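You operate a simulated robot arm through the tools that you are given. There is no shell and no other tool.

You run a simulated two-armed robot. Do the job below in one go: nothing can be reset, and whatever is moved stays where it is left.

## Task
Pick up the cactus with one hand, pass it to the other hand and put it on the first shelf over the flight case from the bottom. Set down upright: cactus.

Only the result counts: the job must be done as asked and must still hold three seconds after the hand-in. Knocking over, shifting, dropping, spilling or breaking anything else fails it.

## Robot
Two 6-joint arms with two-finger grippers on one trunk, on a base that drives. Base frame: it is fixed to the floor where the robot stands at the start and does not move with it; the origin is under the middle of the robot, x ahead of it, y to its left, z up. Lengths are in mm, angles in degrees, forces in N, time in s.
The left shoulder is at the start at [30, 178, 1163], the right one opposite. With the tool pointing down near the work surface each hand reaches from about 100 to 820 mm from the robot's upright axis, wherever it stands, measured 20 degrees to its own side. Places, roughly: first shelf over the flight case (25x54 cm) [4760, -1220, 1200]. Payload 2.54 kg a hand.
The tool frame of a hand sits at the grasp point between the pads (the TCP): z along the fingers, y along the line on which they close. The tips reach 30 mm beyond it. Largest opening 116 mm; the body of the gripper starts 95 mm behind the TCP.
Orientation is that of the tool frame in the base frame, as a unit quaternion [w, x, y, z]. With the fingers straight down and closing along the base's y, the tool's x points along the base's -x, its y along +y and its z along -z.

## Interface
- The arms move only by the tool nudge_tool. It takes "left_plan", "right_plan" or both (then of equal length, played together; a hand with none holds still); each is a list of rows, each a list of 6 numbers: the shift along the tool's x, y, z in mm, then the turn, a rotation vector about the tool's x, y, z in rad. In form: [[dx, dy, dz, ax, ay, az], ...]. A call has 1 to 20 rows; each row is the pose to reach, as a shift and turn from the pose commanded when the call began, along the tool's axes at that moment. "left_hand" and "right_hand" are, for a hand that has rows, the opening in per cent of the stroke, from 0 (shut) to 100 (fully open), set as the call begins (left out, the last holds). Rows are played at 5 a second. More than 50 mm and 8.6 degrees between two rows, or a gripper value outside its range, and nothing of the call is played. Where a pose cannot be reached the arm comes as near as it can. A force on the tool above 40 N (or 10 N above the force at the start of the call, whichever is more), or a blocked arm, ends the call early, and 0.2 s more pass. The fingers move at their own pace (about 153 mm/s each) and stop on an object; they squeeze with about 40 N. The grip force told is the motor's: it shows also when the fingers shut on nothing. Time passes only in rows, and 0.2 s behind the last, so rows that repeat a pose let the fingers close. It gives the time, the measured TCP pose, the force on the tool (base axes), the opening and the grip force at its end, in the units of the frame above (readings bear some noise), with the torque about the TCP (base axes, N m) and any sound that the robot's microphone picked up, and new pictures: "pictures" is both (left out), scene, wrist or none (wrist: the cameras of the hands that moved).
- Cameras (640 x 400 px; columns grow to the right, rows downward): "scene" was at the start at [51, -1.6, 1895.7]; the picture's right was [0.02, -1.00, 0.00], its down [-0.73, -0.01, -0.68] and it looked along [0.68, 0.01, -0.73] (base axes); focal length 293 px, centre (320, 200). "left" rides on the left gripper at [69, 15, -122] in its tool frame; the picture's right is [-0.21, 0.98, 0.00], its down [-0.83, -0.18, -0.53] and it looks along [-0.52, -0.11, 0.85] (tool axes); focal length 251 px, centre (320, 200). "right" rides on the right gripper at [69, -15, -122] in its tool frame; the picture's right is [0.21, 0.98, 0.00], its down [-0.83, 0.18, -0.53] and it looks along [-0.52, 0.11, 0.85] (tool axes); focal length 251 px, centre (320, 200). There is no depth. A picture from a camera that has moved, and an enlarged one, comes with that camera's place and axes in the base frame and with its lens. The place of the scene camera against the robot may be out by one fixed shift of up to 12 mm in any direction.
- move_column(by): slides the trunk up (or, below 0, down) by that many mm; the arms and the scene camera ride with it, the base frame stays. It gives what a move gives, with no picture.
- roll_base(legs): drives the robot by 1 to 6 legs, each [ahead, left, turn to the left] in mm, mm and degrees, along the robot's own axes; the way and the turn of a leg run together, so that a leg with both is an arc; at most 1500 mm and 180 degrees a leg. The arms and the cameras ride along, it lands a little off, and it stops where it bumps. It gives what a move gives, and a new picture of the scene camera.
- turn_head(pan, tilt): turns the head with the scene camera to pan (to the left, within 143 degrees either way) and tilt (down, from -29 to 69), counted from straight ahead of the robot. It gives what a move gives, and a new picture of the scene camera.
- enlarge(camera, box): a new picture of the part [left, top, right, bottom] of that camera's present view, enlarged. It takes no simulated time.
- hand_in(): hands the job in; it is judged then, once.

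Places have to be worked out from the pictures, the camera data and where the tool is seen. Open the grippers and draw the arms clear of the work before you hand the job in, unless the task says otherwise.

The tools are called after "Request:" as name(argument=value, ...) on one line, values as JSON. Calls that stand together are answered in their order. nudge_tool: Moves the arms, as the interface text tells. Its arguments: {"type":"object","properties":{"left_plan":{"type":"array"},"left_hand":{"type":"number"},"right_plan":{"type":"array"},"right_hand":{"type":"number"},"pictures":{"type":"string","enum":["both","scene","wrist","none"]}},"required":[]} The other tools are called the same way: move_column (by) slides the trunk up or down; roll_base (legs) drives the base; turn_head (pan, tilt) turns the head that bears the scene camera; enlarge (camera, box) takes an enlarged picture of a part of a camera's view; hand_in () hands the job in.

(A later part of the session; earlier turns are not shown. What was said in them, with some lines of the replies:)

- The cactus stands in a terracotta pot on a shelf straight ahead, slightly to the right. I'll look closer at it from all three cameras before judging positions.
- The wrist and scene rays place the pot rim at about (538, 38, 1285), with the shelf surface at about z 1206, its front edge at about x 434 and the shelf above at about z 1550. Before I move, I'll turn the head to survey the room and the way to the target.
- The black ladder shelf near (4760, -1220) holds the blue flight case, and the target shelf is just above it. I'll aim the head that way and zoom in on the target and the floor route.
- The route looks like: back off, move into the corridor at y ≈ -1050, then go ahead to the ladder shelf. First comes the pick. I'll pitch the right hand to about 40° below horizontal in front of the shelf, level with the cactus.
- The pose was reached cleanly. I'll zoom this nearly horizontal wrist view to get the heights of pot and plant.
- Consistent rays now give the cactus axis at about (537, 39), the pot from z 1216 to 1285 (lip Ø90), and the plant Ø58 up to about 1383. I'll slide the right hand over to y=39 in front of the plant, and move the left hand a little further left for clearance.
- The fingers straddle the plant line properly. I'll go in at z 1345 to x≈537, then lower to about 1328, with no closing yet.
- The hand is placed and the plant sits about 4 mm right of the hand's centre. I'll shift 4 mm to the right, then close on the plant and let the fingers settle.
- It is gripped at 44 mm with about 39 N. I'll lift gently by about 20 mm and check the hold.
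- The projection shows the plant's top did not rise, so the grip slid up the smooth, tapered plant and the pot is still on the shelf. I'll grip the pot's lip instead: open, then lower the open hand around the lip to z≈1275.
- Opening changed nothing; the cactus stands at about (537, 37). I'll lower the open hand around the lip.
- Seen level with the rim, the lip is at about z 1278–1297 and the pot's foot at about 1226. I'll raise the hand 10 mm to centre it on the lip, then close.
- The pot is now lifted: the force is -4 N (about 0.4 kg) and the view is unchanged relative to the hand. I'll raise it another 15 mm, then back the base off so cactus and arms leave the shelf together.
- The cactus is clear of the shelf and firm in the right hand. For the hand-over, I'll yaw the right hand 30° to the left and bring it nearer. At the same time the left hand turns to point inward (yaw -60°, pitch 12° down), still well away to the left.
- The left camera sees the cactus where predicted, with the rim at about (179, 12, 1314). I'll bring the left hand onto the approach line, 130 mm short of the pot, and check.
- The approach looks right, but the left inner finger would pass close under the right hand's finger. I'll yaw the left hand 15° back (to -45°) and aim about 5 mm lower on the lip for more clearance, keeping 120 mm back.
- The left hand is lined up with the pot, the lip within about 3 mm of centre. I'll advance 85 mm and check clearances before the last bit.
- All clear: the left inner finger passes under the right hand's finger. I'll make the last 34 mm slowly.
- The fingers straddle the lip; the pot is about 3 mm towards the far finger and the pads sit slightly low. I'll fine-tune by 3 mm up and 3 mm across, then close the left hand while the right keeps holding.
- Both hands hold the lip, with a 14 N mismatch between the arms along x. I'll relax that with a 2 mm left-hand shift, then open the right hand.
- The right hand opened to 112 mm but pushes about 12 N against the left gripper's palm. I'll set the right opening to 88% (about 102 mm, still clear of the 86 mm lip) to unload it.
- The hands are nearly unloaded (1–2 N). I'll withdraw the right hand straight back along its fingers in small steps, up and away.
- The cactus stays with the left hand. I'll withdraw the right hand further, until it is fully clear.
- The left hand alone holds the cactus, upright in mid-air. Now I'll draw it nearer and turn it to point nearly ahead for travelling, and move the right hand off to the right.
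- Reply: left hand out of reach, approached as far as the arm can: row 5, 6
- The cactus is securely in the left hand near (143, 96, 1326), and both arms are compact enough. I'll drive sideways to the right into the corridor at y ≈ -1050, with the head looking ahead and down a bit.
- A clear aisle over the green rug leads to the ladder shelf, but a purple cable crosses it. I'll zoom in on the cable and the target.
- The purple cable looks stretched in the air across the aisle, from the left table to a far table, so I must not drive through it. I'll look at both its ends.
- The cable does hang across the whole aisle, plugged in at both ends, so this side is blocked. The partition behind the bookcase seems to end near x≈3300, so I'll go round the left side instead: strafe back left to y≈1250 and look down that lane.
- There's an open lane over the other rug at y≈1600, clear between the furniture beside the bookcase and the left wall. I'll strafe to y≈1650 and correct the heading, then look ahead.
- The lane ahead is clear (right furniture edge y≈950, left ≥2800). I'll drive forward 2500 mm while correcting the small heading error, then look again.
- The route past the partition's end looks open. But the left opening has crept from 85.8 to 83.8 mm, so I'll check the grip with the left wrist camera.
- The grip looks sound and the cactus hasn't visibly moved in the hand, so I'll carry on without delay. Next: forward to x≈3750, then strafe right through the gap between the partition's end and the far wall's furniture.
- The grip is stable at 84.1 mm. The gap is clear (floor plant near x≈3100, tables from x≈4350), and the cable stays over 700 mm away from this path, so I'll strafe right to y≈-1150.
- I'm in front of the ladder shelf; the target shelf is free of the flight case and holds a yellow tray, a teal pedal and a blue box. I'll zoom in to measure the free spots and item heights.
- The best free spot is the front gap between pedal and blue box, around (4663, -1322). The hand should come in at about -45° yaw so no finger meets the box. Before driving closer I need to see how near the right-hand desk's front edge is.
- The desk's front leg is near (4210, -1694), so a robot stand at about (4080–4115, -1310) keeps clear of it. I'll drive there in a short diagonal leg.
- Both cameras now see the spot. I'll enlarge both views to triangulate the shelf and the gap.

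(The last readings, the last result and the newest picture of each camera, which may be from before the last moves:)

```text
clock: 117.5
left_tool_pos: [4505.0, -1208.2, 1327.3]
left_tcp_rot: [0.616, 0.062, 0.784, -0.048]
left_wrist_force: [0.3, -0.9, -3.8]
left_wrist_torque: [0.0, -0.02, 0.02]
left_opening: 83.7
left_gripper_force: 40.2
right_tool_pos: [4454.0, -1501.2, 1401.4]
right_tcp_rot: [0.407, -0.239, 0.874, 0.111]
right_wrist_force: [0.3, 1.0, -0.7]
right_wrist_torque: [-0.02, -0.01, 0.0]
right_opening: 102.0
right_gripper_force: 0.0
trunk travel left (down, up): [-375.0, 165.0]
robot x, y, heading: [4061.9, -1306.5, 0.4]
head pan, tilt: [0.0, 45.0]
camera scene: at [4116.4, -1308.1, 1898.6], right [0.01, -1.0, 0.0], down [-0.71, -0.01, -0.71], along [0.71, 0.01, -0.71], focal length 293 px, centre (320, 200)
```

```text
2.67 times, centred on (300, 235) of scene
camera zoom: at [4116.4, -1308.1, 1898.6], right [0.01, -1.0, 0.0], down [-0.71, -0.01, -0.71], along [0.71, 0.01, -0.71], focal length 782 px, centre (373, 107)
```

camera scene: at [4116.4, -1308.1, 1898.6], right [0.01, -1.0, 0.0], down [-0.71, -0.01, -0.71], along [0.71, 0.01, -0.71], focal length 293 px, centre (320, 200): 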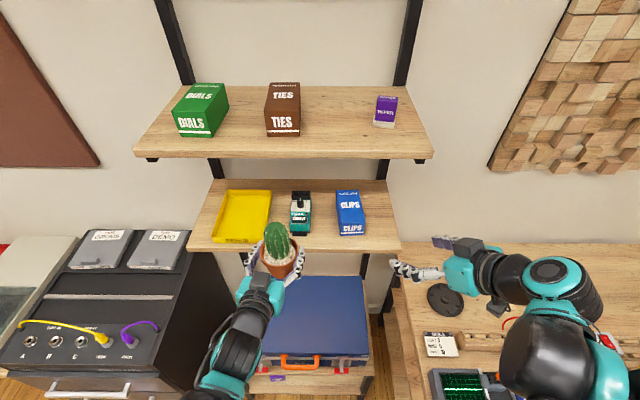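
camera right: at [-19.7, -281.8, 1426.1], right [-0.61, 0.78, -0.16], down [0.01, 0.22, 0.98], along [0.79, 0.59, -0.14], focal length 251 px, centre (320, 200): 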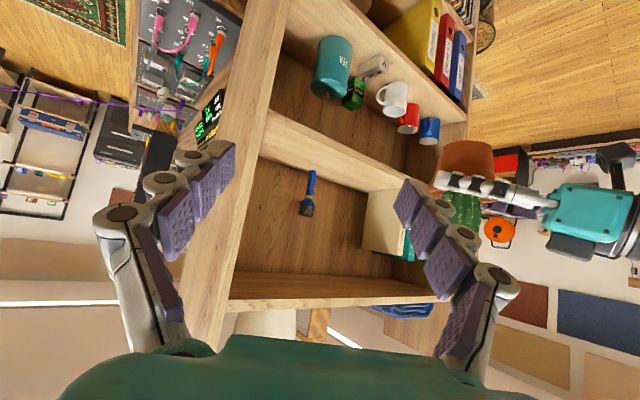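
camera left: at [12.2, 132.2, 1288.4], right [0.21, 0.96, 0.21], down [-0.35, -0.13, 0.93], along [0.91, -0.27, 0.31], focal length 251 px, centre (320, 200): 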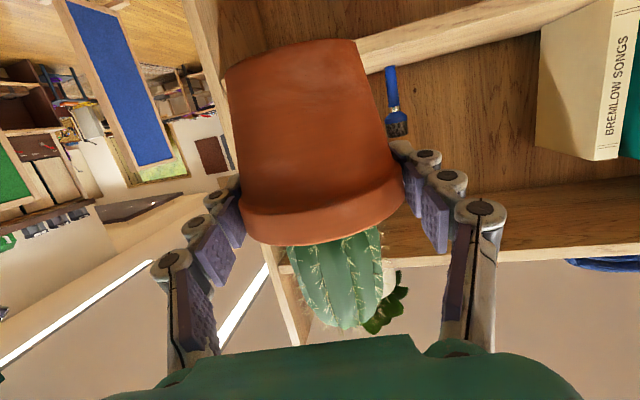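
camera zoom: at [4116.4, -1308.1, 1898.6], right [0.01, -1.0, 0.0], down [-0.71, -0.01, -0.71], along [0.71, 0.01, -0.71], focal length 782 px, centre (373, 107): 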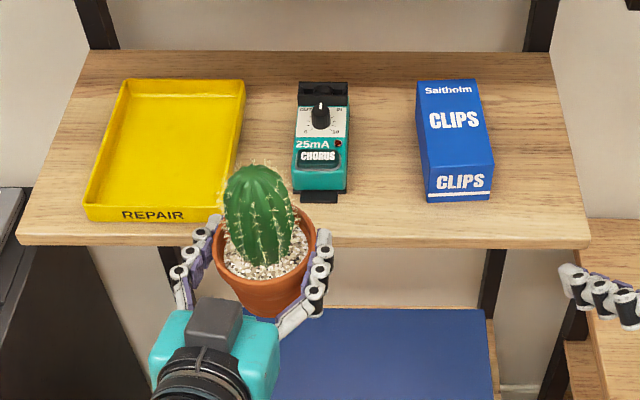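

Triangulation puts the shelf surface at z≈1205 with its front edge at x≈4612. The pedal's right front corner is near (4677, -1270) and the box's left front corner near (4656, -1361). I'll aim for the pot axis at (4654, -1310). First I turn the left hand to -45° yaw, 12° pitch, and stage it in front of the shelf.

Request:
nudge_tool(left_plan=[[0, -1.4, 11.6, 0.102, -0.005, 0.023], [-0.5, -2.8, 23.3, 0.204, -0.01, 0.046], [-0.7, -4.2, 34.9, 0.305, -0.015, 0.07], [-1, -5.7, 46.5, 0.407, -0.02, 0.093], [-1.2, -7.1, 58.2, 0.509, -0.025, 0.116], [-1.5, -8.5, 69.8, 0.611, -0.03, 0.139]])

Request:
enlarge(camera="scene", box=[180, 160, 420, 310])

Request:
enlarge(camera="right", box=[170, 0, 570, 250])

```text
clock: 118.9
left_tool_pos: [4572.4, -1226.1, 1311.6]
left_tcp_rot: [0.582, 0.298, 0.718, -0.24]
left_wrist_force: [0.1, 0.6, -3.4]
left_wrist_torque: [0.0, 0.0, 0.0]
left_opening: 83.9
left_gripper_force: 40.7
left hand out of reach, approached as far as the arm can: row 1
right_tool_pos: [4454.2, -1501.5, 1399.8]
right_tcp_rot: [0.408, -0.238, 0.874, 0.111]
right_wrist_force: [-0.5, -0.1, 0.7]
right_wrist_torque: [0.02, 0.01, 0.03]
right_opening: 101.9
right_gripper_force: 0.1
trunk travel left (down, up): [-375.0, 165.0]
robot x, y, heading: [4063.9, -1308.2, 0.6]
head pan, tilt: [0.0, 45.0]
camera scene: at [4118.2, -1307.7, 1898.6], right [0.01, -1.0, 0.0], down [-0.71, -0.01, -0.71], along [0.71, 0.01, -0.71], focal length 293 px, centre (320, 200)
camera left: at [4488.6, -1120.0, 1269.1], right [0.72, 0.66, 0.21], down [-0.38, 0.12, 0.92], along [0.58, -0.74, 0.34], focal length 251 px, centre (320, 200)
```

scene: 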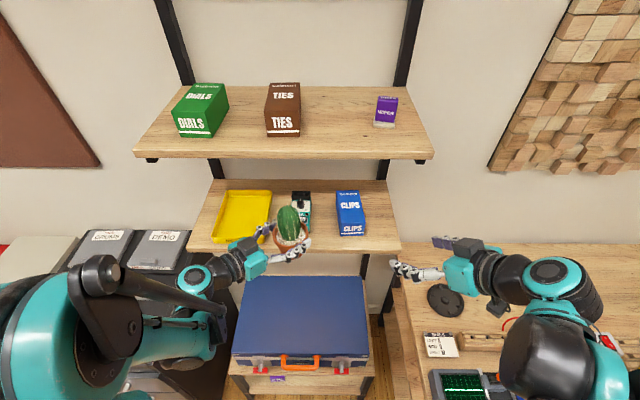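
left: 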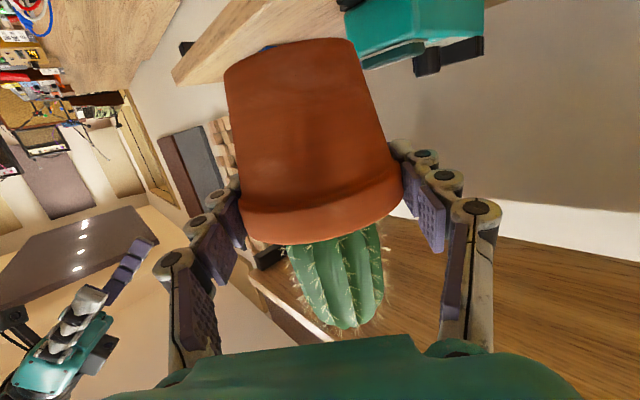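

```text
2.67 times, centred on (300, 235) of scene
camera zoom: at [4118.2, -1307.7, 1898.6], right [0.01, -1.0, 0.0], down [-0.71, -0.01, -0.71], along [0.71, 0.01, -0.71], focal length 782 px, centre (373, 107)
```

zoom: 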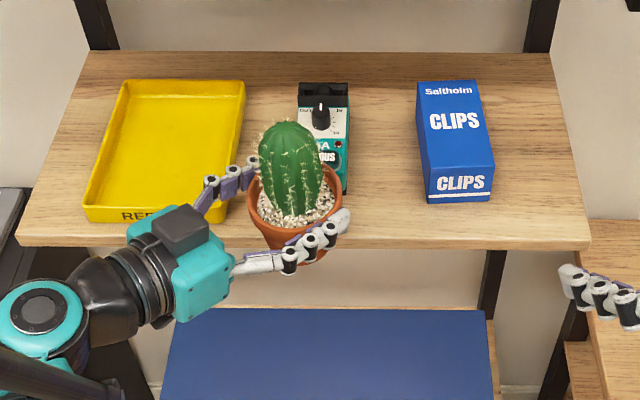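

```text
1.60 times, centred on (370, 125) of right
camera zoom: at [4345.4, -1584.4, 1426.0], right [-0.61, 0.77, -0.16], down [0.01, 0.22, 0.98], along [0.79, 0.6, -0.14], focal length 402 px, centre (240, 320)
```

zoom: 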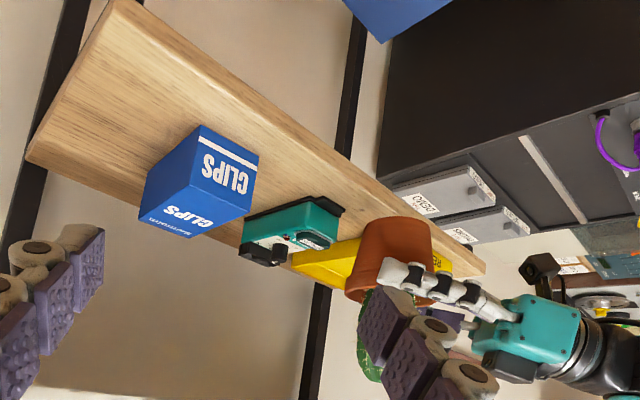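

The pose was reached exactly, and the scene calibration agrees with the hand's pose within about 5 mm. I'll now carry the pot over the target spot about 45 mm above the shelf.

Request:
nudge_tool(left_plan=[[-4.7, -0.3, 23, 0, 0, 0], [-9.5, -0.6, 46, 0, 0, 0], [-14.2, -1, 69, 0, 0, 0], [-19, -1.3, 92, 0, 0, 0], [-23.7, -1.6, 114.6, 0, 0, 0], [-23.7, -1.6, 114.6, 0, 0, 0]])

Request:
enlarge(camera="scene", box=[220, 160, 420, 285])

Request:
enlarge(camera="right", box=[170, 0, 490, 200])

```text
clock: 120.3
left_tool_pos: [4652.7, -1310.9, 1310.9]
left_tcp_rot: [0.583, 0.297, 0.717, -0.24]
left_wrist_force: [-0.5, 0.0, -3.8]
left_wrist_torque: [0.0, -0.01, 0.0]
left_opening: 83.9
left_gripper_force: 40.2
right_tool_pos: [4454.3, -1502.4, 1400.2]
right_tcp_rot: [0.408, -0.238, 0.875, 0.11]
right_wrist_force: [-0.4, -0.2, 0.4]
right_wrist_torque: [-0.02, -0.02, -0.01]
right_opening: 102.3
right_gripper_force: 0.2
trunk travel left (down, up): [-375.0, 165.0]
robot x, y, heading: [4062.8, -1306.2, 0.4]
head pan, tilt: [0.0, 45.0]
camera scene: at [4116.3, -1307.8, 1898.7], right [0.01, -1.0, 0.0], down [-0.71, -0.01, -0.71], along [0.71, 0.01, -0.71], focal length 293 px, centre (320, 200)
camera left: at [4570.2, -1204.8, 1269.3], right [0.72, 0.66, 0.21], down [-0.38, 0.12, 0.92], along [0.58, -0.74, 0.34], focal length 251 px, centre (320, 200)
```

scene: 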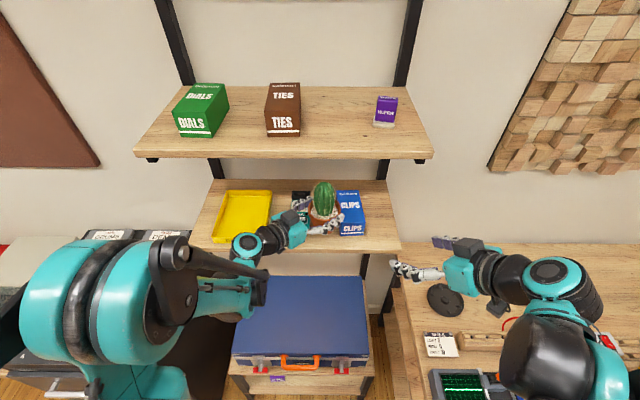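
left: 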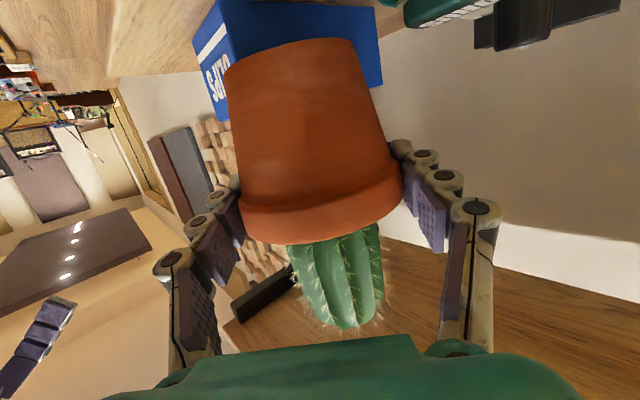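

```text
3.20 times, centred on (320, 222) of scene
camera zoom: at [4116.3, -1307.8, 1898.7], right [0.01, -1.0, 0.0], down [-0.71, -0.01, -0.71], along [0.71, 0.01, -0.71], focal length 939 px, centre (320, 128)
```

zoom: 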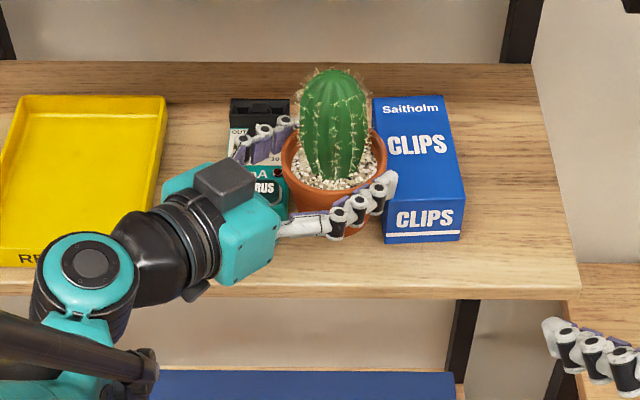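

```text
2.00 times, centred on (330, 100) of right
camera zoom: at [4343.9, -1584.4, 1426.3], right [-0.61, 0.77, -0.17], down [0.01, 0.22, 0.98], along [0.79, 0.6, -0.14], focal length 503 px, centre (300, 400)
```

zoom: 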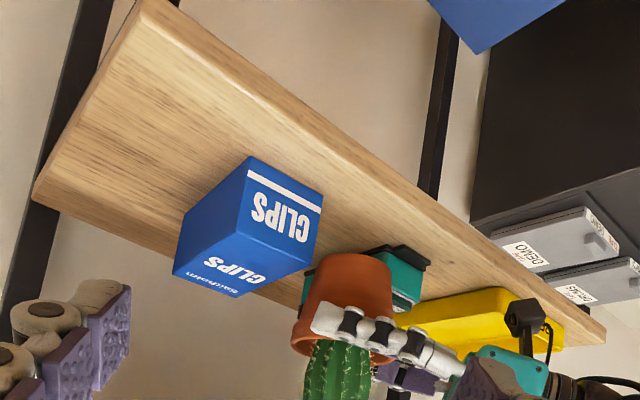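

The pot is over the gap: about 8 mm from its lip to the box and the right fingertip about 14 mm in front of the box. I'll lower 36 mm and re-check.

Request:
nudge_tool(left_plan=[[8.8, 0, 1.9, 0, 0, 0], [17.6, 0, 3.7, 0, 0, 0], [26.4, 0, 5.6, 0, 0, 0], [35.2, 0, 7.5, 0, 0, 0], [35.2, 0, 7.5, 0, 0, 0]])

Request:
enlarge(camera="scene", box=[220, 160, 420, 285])

Request:
enlarge(camera="right", box=[240, 60, 440, 200])

Request:
enlarge(camera="left", box=[160, 0, 560, 250])

```text
clock: 121.5
left_tool_pos: [4653.6, -1312.4, 1274.7]
left_tcp_rot: [0.583, 0.297, 0.718, -0.239]
left_wrist_force: [0.6, -0.1, -4.0]
left_wrist_torque: [0.01, 0.02, -0.02]
left_opening: 84.1
left_gripper_force: 39.5
right_tool_pos: [4453.4, -1501.1, 1401.2]
right_tcp_rot: [0.408, -0.238, 0.875, 0.11]
right_wrist_force: [0.8, -0.4, 0.2]
right_wrist_torque: [-0.02, 0.0, 0.01]
right_opening: 102.5
right_gripper_force: 0.1
trunk travel left (down, up): [-375.0, 165.0]
robot x, y, heading: [4062.9, -1306.6, 0.5]
head pan, tilt: [0.0, 45.0]
camera scene: at [4116.5, -1308.4, 1898.7], right [0.01, -1.0, 0.0], down [-0.71, -0.01, -0.71], along [0.71, 0.01, -0.71], focal length 293 px, centre (320, 200)
camera left: at [4568.8, -1205.3, 1232.6], right [0.72, 0.66, 0.21], down [-0.38, 0.12, 0.92], along [0.58, -0.74, 0.34], focal length 251 px, centre (320, 200)
```

scene: 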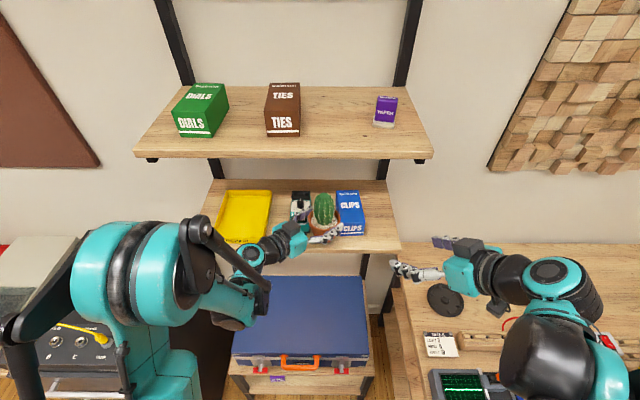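
left: 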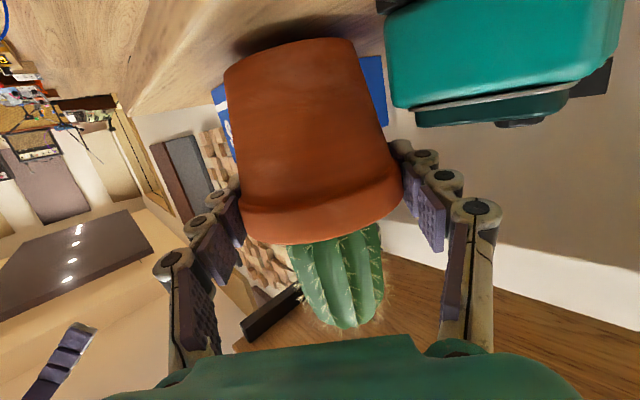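

```text
3.20 times, centred on (320, 222) of scene
camera zoom: at [4116.5, -1308.4, 1898.7], right [0.01, -1.0, 0.0], down [-0.71, -0.01, -0.71], along [0.71, 0.01, -0.71], focal length 939 px, centre (320, 128)
```

zoom: 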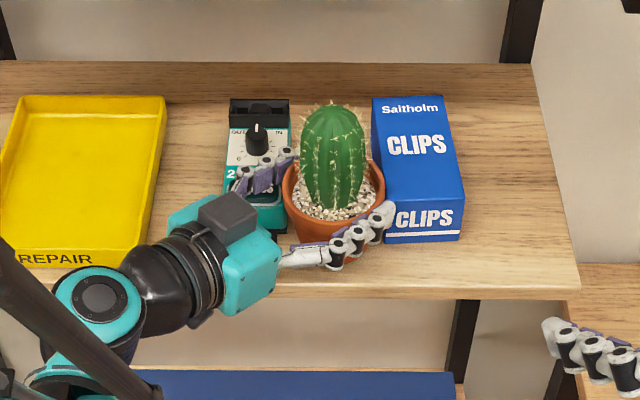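

```text
2.86 times, centred on (340, 130) of right
camera zoom: at [4344.1, -1584.8, 1426.2], right [-0.61, 0.77, -0.16], down [0.01, 0.22, 0.98], along [0.79, 0.6, -0.14], focal length 718 px, centre (263, 400)
```

zoom: 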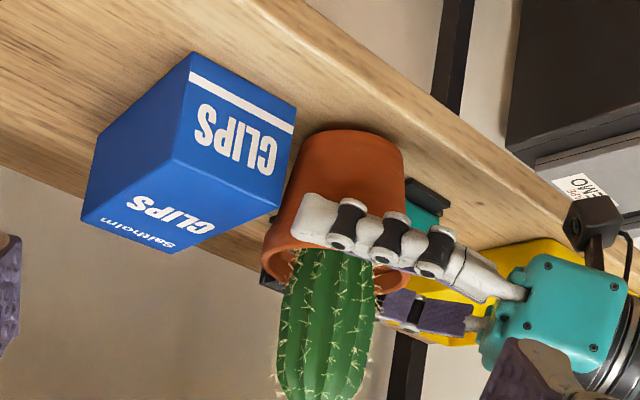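

```text
1.60 times, centred on (360, 125) of left
camera zoom: at [4568.8, -1205.3, 1232.6], right [0.72, 0.66, 0.21], down [-0.38, 0.12, 0.92], along [0.58, -0.74, 0.34], focal length 402 px, centre (256, 320)
```

zoom: 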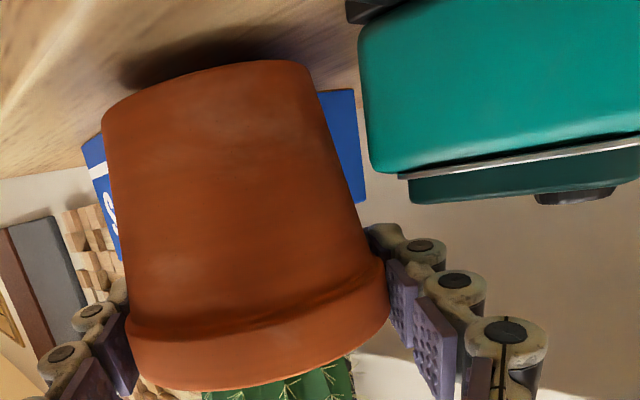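

The pot hangs about 10 mm above the shelf, upright and clear of box, pedal and tray. I'll lower in small steps and watch the vertical force for contact.

Request:
nudge_tool(left_plan=[[2, 0, 0.4, 0, 0, 0], [3.9, 0, 0.8, 0, 0, 0], [5.9, 0, 1.2, 0, 0, 0]], pictures="none")

Request:
nudge_tool(left_plan=[[1, 0, 0.2, 0, 0, 0], [2, 0, 0.4, 0, 0, 0]], pictures="none")

```text
clock: 122.3
left_tool_pos: [4653.6, -1309.7, 1269.0]
left_tcp_rot: [0.583, 0.297, 0.717, -0.24]
left_wrist_force: [0.9, 0.1, -4.3]
left_wrist_torque: [0.03, -0.03, 0.0]
left_opening: 84.3
left_gripper_force: 39.6
right_tool_pos: [4454.6, -1501.9, 1401.2]
right_tcp_rot: [0.408, -0.238, 0.874, 0.111]
right_wrist_force: [0.3, -0.3, -0.8]
right_wrist_torque: [-0.03, 0.02, 0.01]
right_opening: 102.2
right_gripper_force: 0.1
trunk travel left (down, up): [-375.0, 165.0]
robot x, y, heading: [4061.6, -1305.1, 0.5]
head pan, tilt: [0.0, 45.0]
```

```text
clock: 122.9
left_tool_pos: [4655.0, -1310.5, 1267.3]
left_tcp_rot: [0.583, 0.297, 0.717, -0.24]
left_wrist_force: [1.4, 1.0, 0.1]
left_wrist_torque: [0.1, -0.16, -0.04]
left_opening: 83.8
left_gripper_force: 40.0
right_tool_pos: [4455.0, -1503.0, 1401.0]
right_tcp_rot: [0.408, -0.239, 0.874, 0.111]
right_wrist_force: [0.3, 0.3, 1.1]
right_wrist_torque: [-0.01, 0.0, -0.01]
right_opening: 102.1
right_gripper_force: 0.0
trunk travel left (down, up): [-375.0, 165.0]
robot x, y, heading: [4062.9, -1305.9, 0.2]
head pan, tilt: [0.0, 45.0]
```

Contact: the vertical force went from -4.3 to about 0, so the shelf carries the weight. I'll settle 1 mm more and look.

Request:
nudge_tool(left_plan=[[1, 0, 0.2, 0, 0, 0], [1, 0, 0.2, 0, 0, 0]])

Request:
enlarge(camera="right", box=[240, 60, 440, 200])

Request:
enlarge(camera="left", box=[160, 0, 560, 250])

Request:
enlarge(camera="scene", box=[270, 170, 390, 260])

```text
clock: 123.5
left_tool_pos: [4653.9, -1312.0, 1267.3]
left_tcp_rot: [0.583, 0.297, 0.717, -0.24]
left_wrist_force: [5.3, -3.9, 11.6]
left_wrist_torque: [0.29, -0.34, -0.15]
left_opening: 84.3
left_gripper_force: 40.5
right_tool_pos: [4454.1, -1502.4, 1401.3]
right_tcp_rot: [0.408, -0.238, 0.874, 0.111]
right_wrist_force: [-1.4, -0.7, 0.1]
right_wrist_torque: [-0.01, 0.05, -0.02]
right_opening: 101.9
right_gripper_force: 0.1
trunk travel left (down, up): [-375.0, 165.0]
robot x, y, heading: [4062.0, -1305.0, 0.4]
head pan, tilt: [0.0, 45.0]
camera scene: at [4116.1, -1309.2, 1898.8], right [0.01, -1.0, 0.0], down [-0.71, -0.01, -0.71], along [0.71, 0.01, -0.71], focal length 293 px, centre (320, 200)
camera left: at [4568.9, -1205.1, 1224.7], right [0.72, 0.66, 0.21], down [-0.38, 0.12, 0.92], along [0.58, -0.74, 0.34], focal length 251 px, centre (320, 200)
```

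scene: 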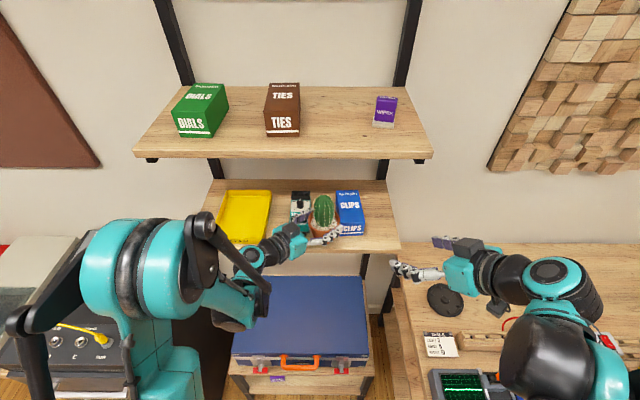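
left: 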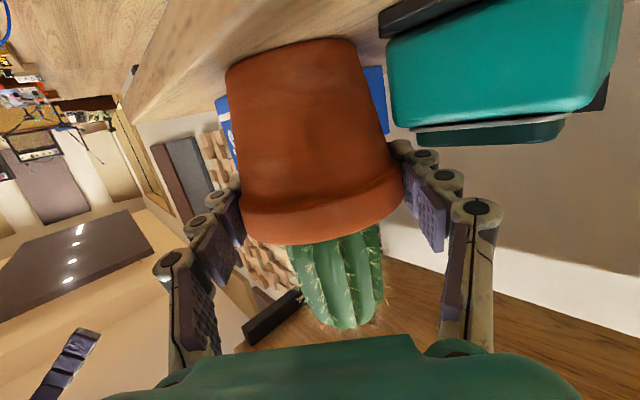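

```text
2.86 times, centred on (340, 130) of right
camera zoom: at [4343.8, -1585.5, 1426.2], right [-0.61, 0.77, -0.16], down [0.01, 0.22, 0.98], along [0.79, 0.6, -0.14], focal length 718 px, centre (263, 400)
```

zoom: 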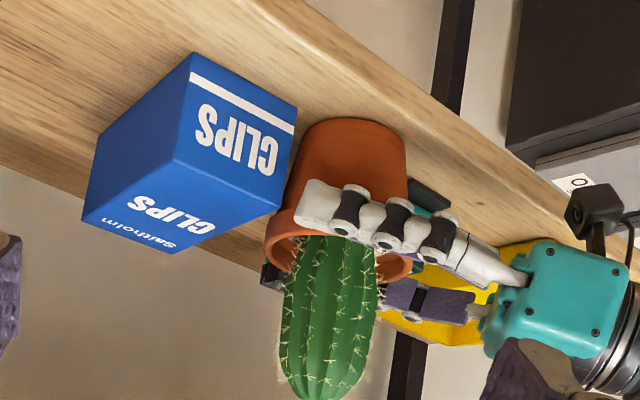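

```text
1.60 times, centred on (360, 125) of left
camera zoom: at [4568.9, -1205.1, 1224.7], right [0.72, 0.66, 0.21], down [-0.38, 0.12, 0.92], along [0.58, -0.74, 0.34], focal length 402 px, centre (256, 320)
```

zoom: 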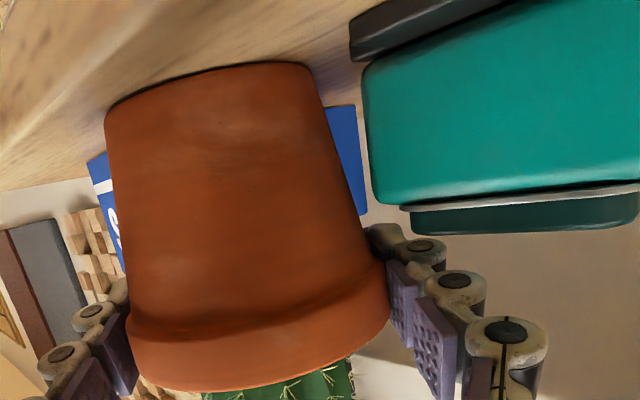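

```text
4.44 times, centred on (330, 215) of scene
camera zoom: at [4116.1, -1309.2, 1898.8], right [0.01, -1.0, 0.0], down [-0.71, -0.01, -0.71], along [0.71, 0.01, -0.71], focal length 1304 px, centre (276, 133)
```

zoom: 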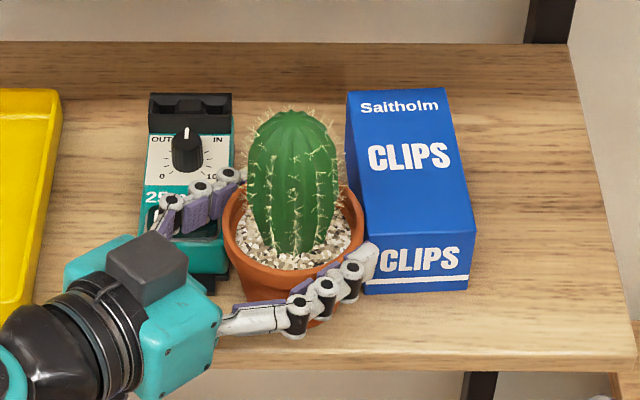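

The pot presses the shelf with about 12 N. I'll ease up 0.8 mm to near zero load, then open the left hand only partly (about 95 mm), so the fingers stay clear of the box and pedal.

Request:
nudge_tool(left_plan=[[-0.8, 0, -0.2, 0, 0, 0], [-0.8, 0, -0.2, 0, 0, 0]], pictures="none")

Request:
nudge_tool(left_plan=[[0, 0, 0, 0, 0, 0], [0, 0, 0, 0, 0, 0], [0, 0, 0, 0, 0, 0]], left_hand=82)

Request:
enlarge(camera="scene", box=[270, 170, 390, 260])

Request:
enlarge(camera="right", box=[240, 60, 440, 200])

```text
clock: 124.1
left_tool_pos: [4653.3, -1311.4, 1265.8]
left_tcp_rot: [0.583, 0.298, 0.717, -0.24]
left_wrist_force: [1.3, -2.1, 3.1]
left_wrist_torque: [0.07, -0.11, -0.09]
left_opening: 83.9
left_gripper_force: 39.9
right_tool_pos: [4453.7, -1501.6, 1399.5]
right_tcp_rot: [0.408, -0.238, 0.875, 0.11]
right_wrist_force: [0.3, 0.6, 0.6]
right_wrist_torque: [0.02, 0.0, -0.02]
right_opening: 102.1
right_gripper_force: 0.0
trunk travel left (down, up): [-375.0, 165.0]
robot x, y, heading: [4063.8, -1306.3, 0.4]
head pan, tilt: [0.0, 45.0]
```

```text
clock: 124.9
left_tool_pos: [4652.8, -1310.1, 1266.6]
left_tcp_rot: [0.583, 0.297, 0.717, -0.24]
left_wrist_force: [-0.2, -0.6, -0.4]
left_wrist_torque: [-0.01, -0.04, 0.02]
left_opening: 95.2
left_gripper_force: 0.1
right_tool_pos: [4453.6, -1502.7, 1399.9]
right_tcp_rot: [0.408, -0.239, 0.874, 0.111]
right_wrist_force: [0.3, -0.6, 0.2]
right_wrist_torque: [0.03, -0.01, 0.01]
right_opening: 101.9
right_gripper_force: 0.1
trunk travel left (down, up): [-375.0, 165.0]
robot x, y, heading: [4063.7, -1307.7, 0.7]
head pan, tilt: [0.0, 45.0]
camera scene: at [4116.3, -1308.1, 1898.7], right [0.01, -1.0, 0.0], down [-0.71, -0.01, -0.71], along [0.71, 0.01, -0.71], focal length 293 px, centre (320, 200)
camera left: at [4568.9, -1204.5, 1224.9], right [0.72, 0.66, 0.21], down [-0.38, 0.12, 0.92], along [0.58, -0.74, 0.34], focal length 251 px, centre (320, 200)
```

scene: 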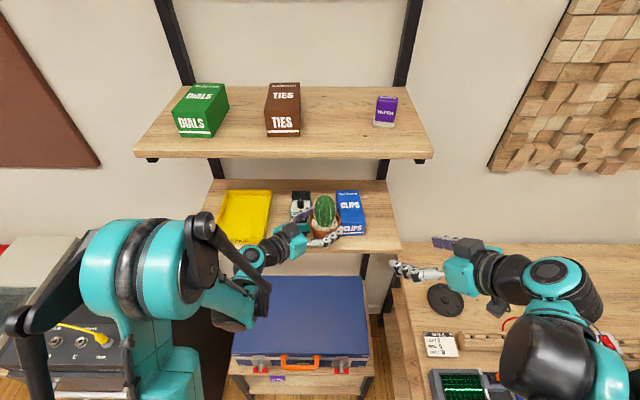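
left: 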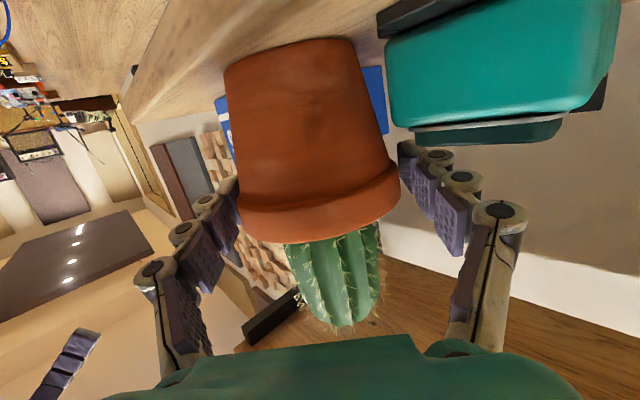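

```text
4.44 times, centred on (330, 215) of scene
camera zoom: at [4116.3, -1308.1, 1898.7], right [0.01, -1.0, 0.0], down [-0.71, -0.01, -0.71], along [0.71, 0.01, -0.71], focal length 1304 px, centre (276, 133)
```

zoom: 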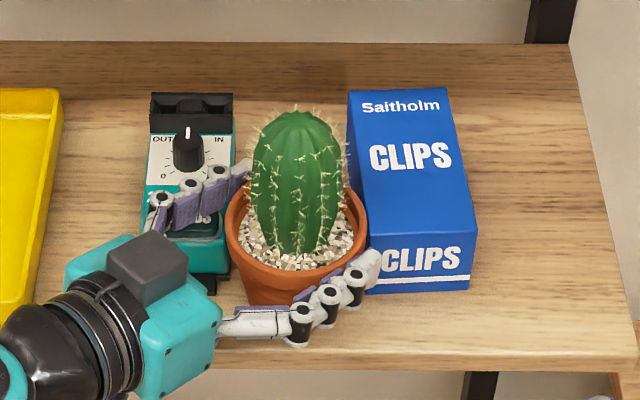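

```text
2.86 times, centred on (340, 130) of right
camera zoom: at [4343.9, -1584.6, 1426.2], right [-0.61, 0.77, -0.16], down [0.01, 0.22, 0.98], along [0.79, 0.6, -0.14], focal length 718 px, centre (263, 400)
```

zoom: 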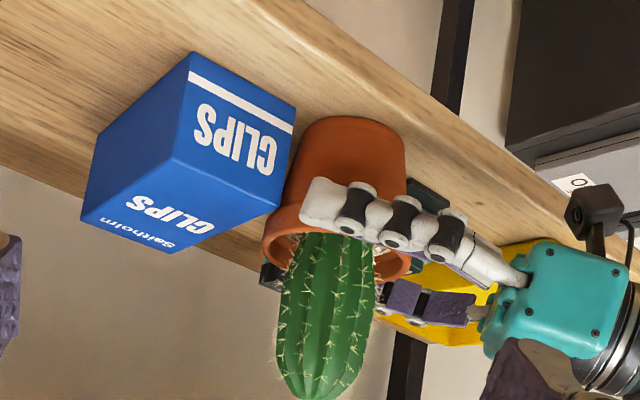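

The cactus stands by itself, upright, with no load on the hand. I'll withdraw the left hand straight back along its fingers.

Request:
nudge_tool(left_plan=[[0, 0, -8, 0, 0, 0], [0, 0, -18, 0, 0, 0], [0, 0, -30, 0, 0, 0], [0, 0, -45, 0, 0, 0], [0, 0, -60, 0, 0, 0]])

Request:
enlarge(camera="scene", box=[270, 170, 390, 260])

```text
clock: 126.1
left_tool_pos: [4610.2, -1268.4, 1279.5]
left_tcp_rot: [0.583, 0.298, 0.717, -0.241]
left_wrist_force: [0.7, -0.5, -0.2]
left_wrist_torque: [0.02, 0.04, -0.03]
left_opening: 95.0
left_gripper_force: 0.1
right_tool_pos: [4454.8, -1500.9, 1400.9]
right_tcp_rot: [0.409, -0.238, 0.874, 0.11]
right_wrist_force: [-0.4, -0.6, 0.6]
right_wrist_torque: [0.03, 0.02, -0.03]
right_opening: 102.0
right_gripper_force: 0.0
trunk travel left (down, up): [-375.0, 165.0]
robot x, y, heading: [4064.0, -1307.4, 0.2]
head pan, tilt: [0.0, 45.0]
camera scene: at [4115.6, -1307.9, 1898.7], right [0.01, -1.0, 0.0], down [-0.71, -0.01, -0.71], along [0.71, 0.01, -0.71], focal length 293 px, centre (320, 200)
camera left: at [4525.9, -1162.3, 1238.1], right [0.72, 0.66, 0.21], down [-0.38, 0.12, 0.92], along [0.58, -0.74, 0.34], focal length 251 px, centre (320, 200)
```

scene: 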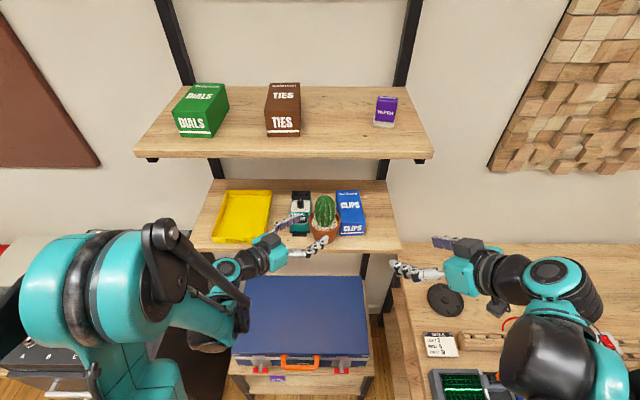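
left: 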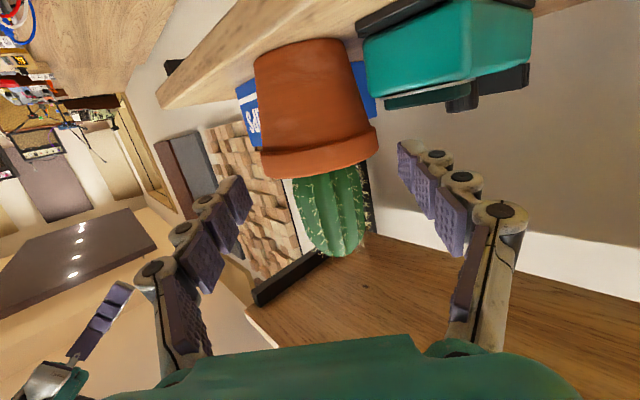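

```text
4.44 times, centred on (330, 215) of scene
camera zoom: at [4115.6, -1307.9, 1898.7], right [0.01, -1.0, 0.0], down [-0.71, -0.01, -0.71], along [0.71, 0.01, -0.71], focal length 1304 px, centre (276, 133)
```

zoom: 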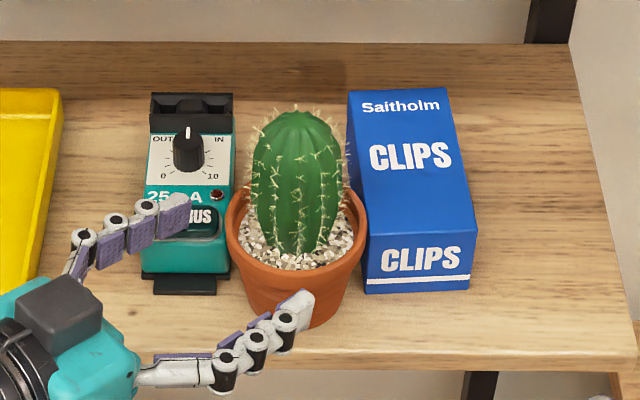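

The cactus is unmoved and nothing else has shifted. I'll keep withdrawing until the hand is well clear of the shelf.

Request:
nudge_tool(left_plan=[[0, 0, -20, 0, 0, 0], [0, 0, -40, 0, 0, 0], [0, 0, -60, 0, 0, 0], [0, 0, -80, 0, 0, 0], [0, 0, -100, 0, 0, 0]])

Request:
enlarge(camera="scene", box=[180, 160, 420, 310])

Request:
enlarge(camera="right", box=[170, 0, 490, 200])

```text
clock: 127.3
left_tool_pos: [4541.3, -1198.9, 1299.2]
left_tcp_rot: [0.584, 0.296, 0.717, -0.239]
left_wrist_force: [-0.5, 0.2, 0.6]
left_wrist_torque: [0.02, -0.03, 0.03]
left_opening: 95.0
left_gripper_force: 0.0
right_tool_pos: [4452.9, -1501.9, 1400.3]
right_tcp_rot: [0.408, -0.238, 0.874, 0.111]
right_wrist_force: [-0.2, 0.3, 0.2]
right_wrist_torque: [-0.01, 0.0, 0.0]
right_opening: 101.9
right_gripper_force: 0.1
trunk travel left (down, up): [-375.0, 165.0]
robot x, y, heading: [4061.2, -1305.8, 0.6]
head pan, tilt: [0.0, 45.0]
camera scene: at [4115.6, -1307.9, 1898.7], right [0.01, -1.0, 0.0], down [-0.71, -0.01, -0.71], along [0.71, 0.01, -0.71], focal length 293 px, centre (320, 200)
camera left: at [4456.7, -1093.2, 1257.9], right [0.72, 0.66, 0.21], down [-0.38, 0.12, 0.92], along [0.58, -0.74, 0.34], focal length 251 px, centre (320, 200)
```

scene: 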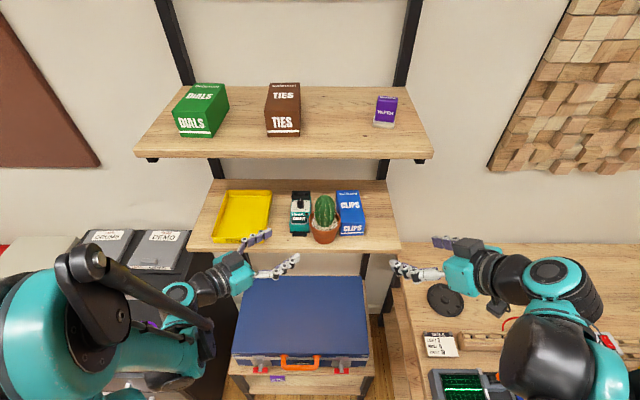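
left: 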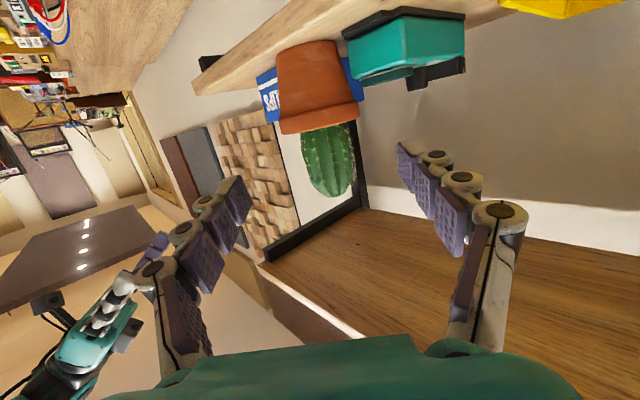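

```text
2.67 times, centred on (300, 235) of scene
camera zoom: at [4115.6, -1307.9, 1898.7], right [0.01, -1.0, 0.0], down [-0.71, -0.01, -0.71], along [0.71, 0.01, -0.71], focal length 782 px, centre (373, 107)
```

zoom: 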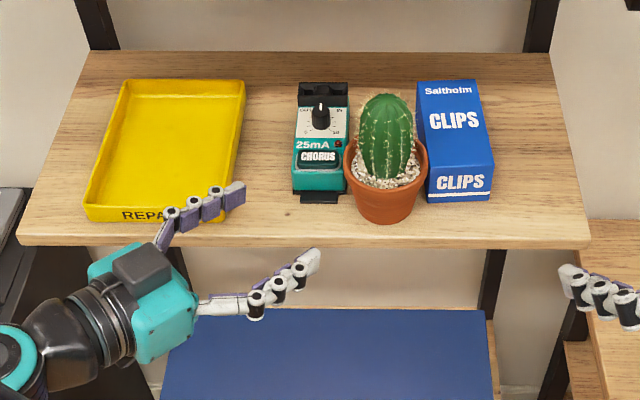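

```text
2.00 times, centred on (330, 100) of right
camera zoom: at [4343.4, -1584.5, 1426.4], right [-0.61, 0.77, -0.17], down [0.01, 0.22, 0.98], along [0.79, 0.6, -0.14], focal length 503 px, centre (300, 400)
```

zoom: 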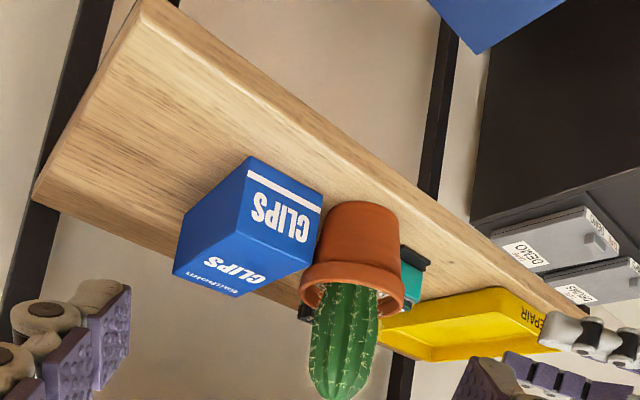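

The cactus stands upright between pedal and box, well on the shelf, and all the other items are unmoved. I'll roll the base back 250 mm so both arms are clear, then open both hands fully.

Request:
roll_base(legs=[[-250, 0, 0]])

Request:
nudge_tool(left_plan=[[0, 0, 0, 0, 0, 0], [0, 0, 0, 0, 0, 0], [0, 0, 0, 0, 0, 0]], right_plan=[[0, 0, 0, 0, 0, 0], [0, 0, 0, 0, 0, 0], [0, 0, 0, 0, 0, 0]], left_hand=100, right_hand=100, pictures="scene")

Request:
enlarge(camera="scene", box=[220, 90, 440, 220])

```text
clock: 129.2
left_tool_pos: [4292.3, -1202.2, 1299.7]
left_tcp_rot: [0.583, 0.298, 0.717, -0.241]
left_wrist_force: [0.7, -0.1, -0.4]
left_wrist_torque: [0.02, -0.03, 0.02]
left_opening: 95.3
left_gripper_force: 0.1
right_tool_pos: [4202.5, -1504.0, 1400.0]
right_tcp_rot: [0.408, -0.237, 0.875, 0.111]
right_wrist_force: [-1.0, 0.0, 0.2]
right_wrist_torque: [0.04, -0.03, -0.01]
right_opening: 101.8
right_gripper_force: 0.1
trunk travel left (down, up): [-375.0, 165.0]
robot x, y, heading: [3813.8, -1305.2, 0.3]
head pan, tilt: [0.0, 45.0]
camera scene: at [3865.8, -1309.9, 1898.7], right [0.01, -1.0, 0.0], down [-0.71, 0.0, -0.71], along [0.71, 0.0, -0.71], focal length 293 px, centre (320, 200)
```

scene: 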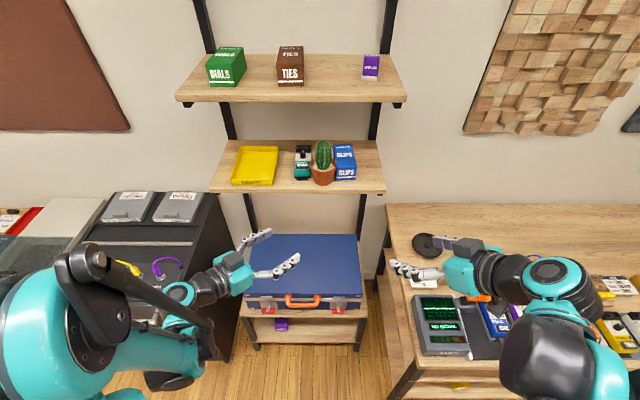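

```text
clock: 130.0
left_tool_pos: [4292.0, -1202.7, 1299.8]
left_tcp_rot: [0.583, 0.297, 0.717, -0.241]
left_wrist_force: [0.4, -0.5, -0.7]
left_wrist_torque: [-0.02, -0.01, -0.01]
left_opening: 115.8
left_gripper_force: 0.0
right_tool_pos: [4203.8, -1503.6, 1400.0]
right_tcp_rot: [0.408, -0.236, 0.875, 0.11]
right_wrist_force: [0.3, 0.8, 0.6]
right_wrist_torque: [0.0, 0.02, -0.02]
right_opening: 115.9
right_gripper_force: 0.2
trunk travel left (down, up): [-375.0, 165.0]
robot x, y, heading: [3813.5, -1305.2, 0.2]
head pan, tilt: [0.0, 45.0]
camera scene: at [3866.4, -1310.0, 1898.7], right [0.01, -1.0, 0.0], down [-0.71, 0.0, -0.71], along [0.71, 0.0, -0.71], focal length 293 px, centre (320, 200)
```

scene: 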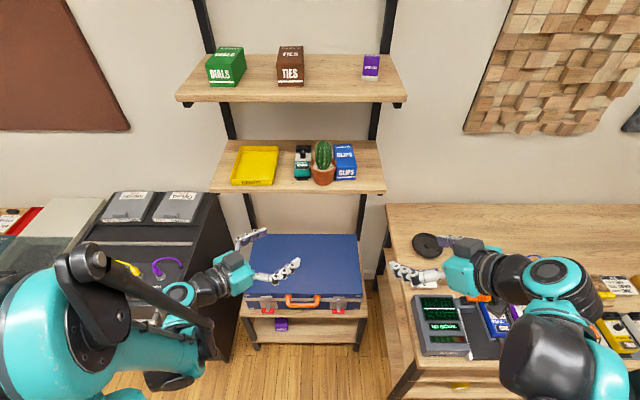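

```text
2.91 times, centred on (330, 155) of scene
camera zoom: at [3866.4, -1310.0, 1898.7], right [0.01, -1.0, 0.0], down [-0.71, 0.0, -0.71], along [0.71, 0.0, -0.71], focal length 854 px, centre (291, 331)
```

zoom: 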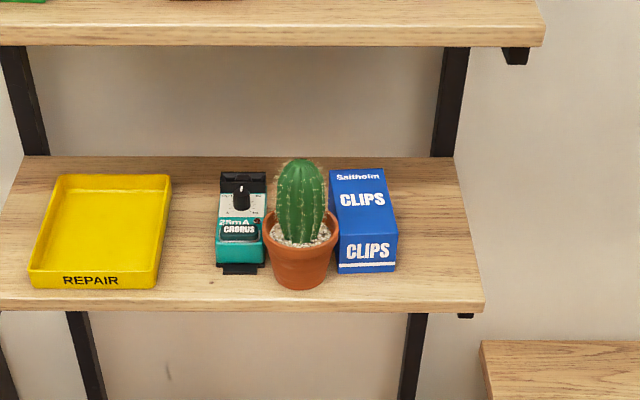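

The cactus stands upright on the first shelf over the flight case. It was passed from the right hand to the left, nothing else has moved, and both hands are open and clear. I'm handing in.

Request:
hand_in()

```text
The job is handed in.
```

I handed the job in: the cactus stands upright on the first shelf over the flight case. It sits near the front of the shelf, between the teal pedal and the blue box.

- **Pick-up:** The right hand first closed on the plant itself and slid off without lifting it. I then lifted the pot by its lip, and it held.
- **Pass:** In front of the bookcase, the left hand took the pot by the lip while the right hand was still holding it. The right hand then let go. During the release its open finger pressed against the left gripper with about 12 N, so I closed it slightly before pulling away.
- **Route:** A cable hangs across the aisle on the right side, so I went around the left of the bookcase and the partition. The base never bumped into anything.
- **Placing:** The pot's lip is only a few millimetres from the blue box, and its base is about 13 mm from the shelf's front edge. The tray, pedal and box looked unmoved in the pictures afterwards.

Both hands are open and about 250 mm back from the shelf. I saw nothing else knocked over or shifted.
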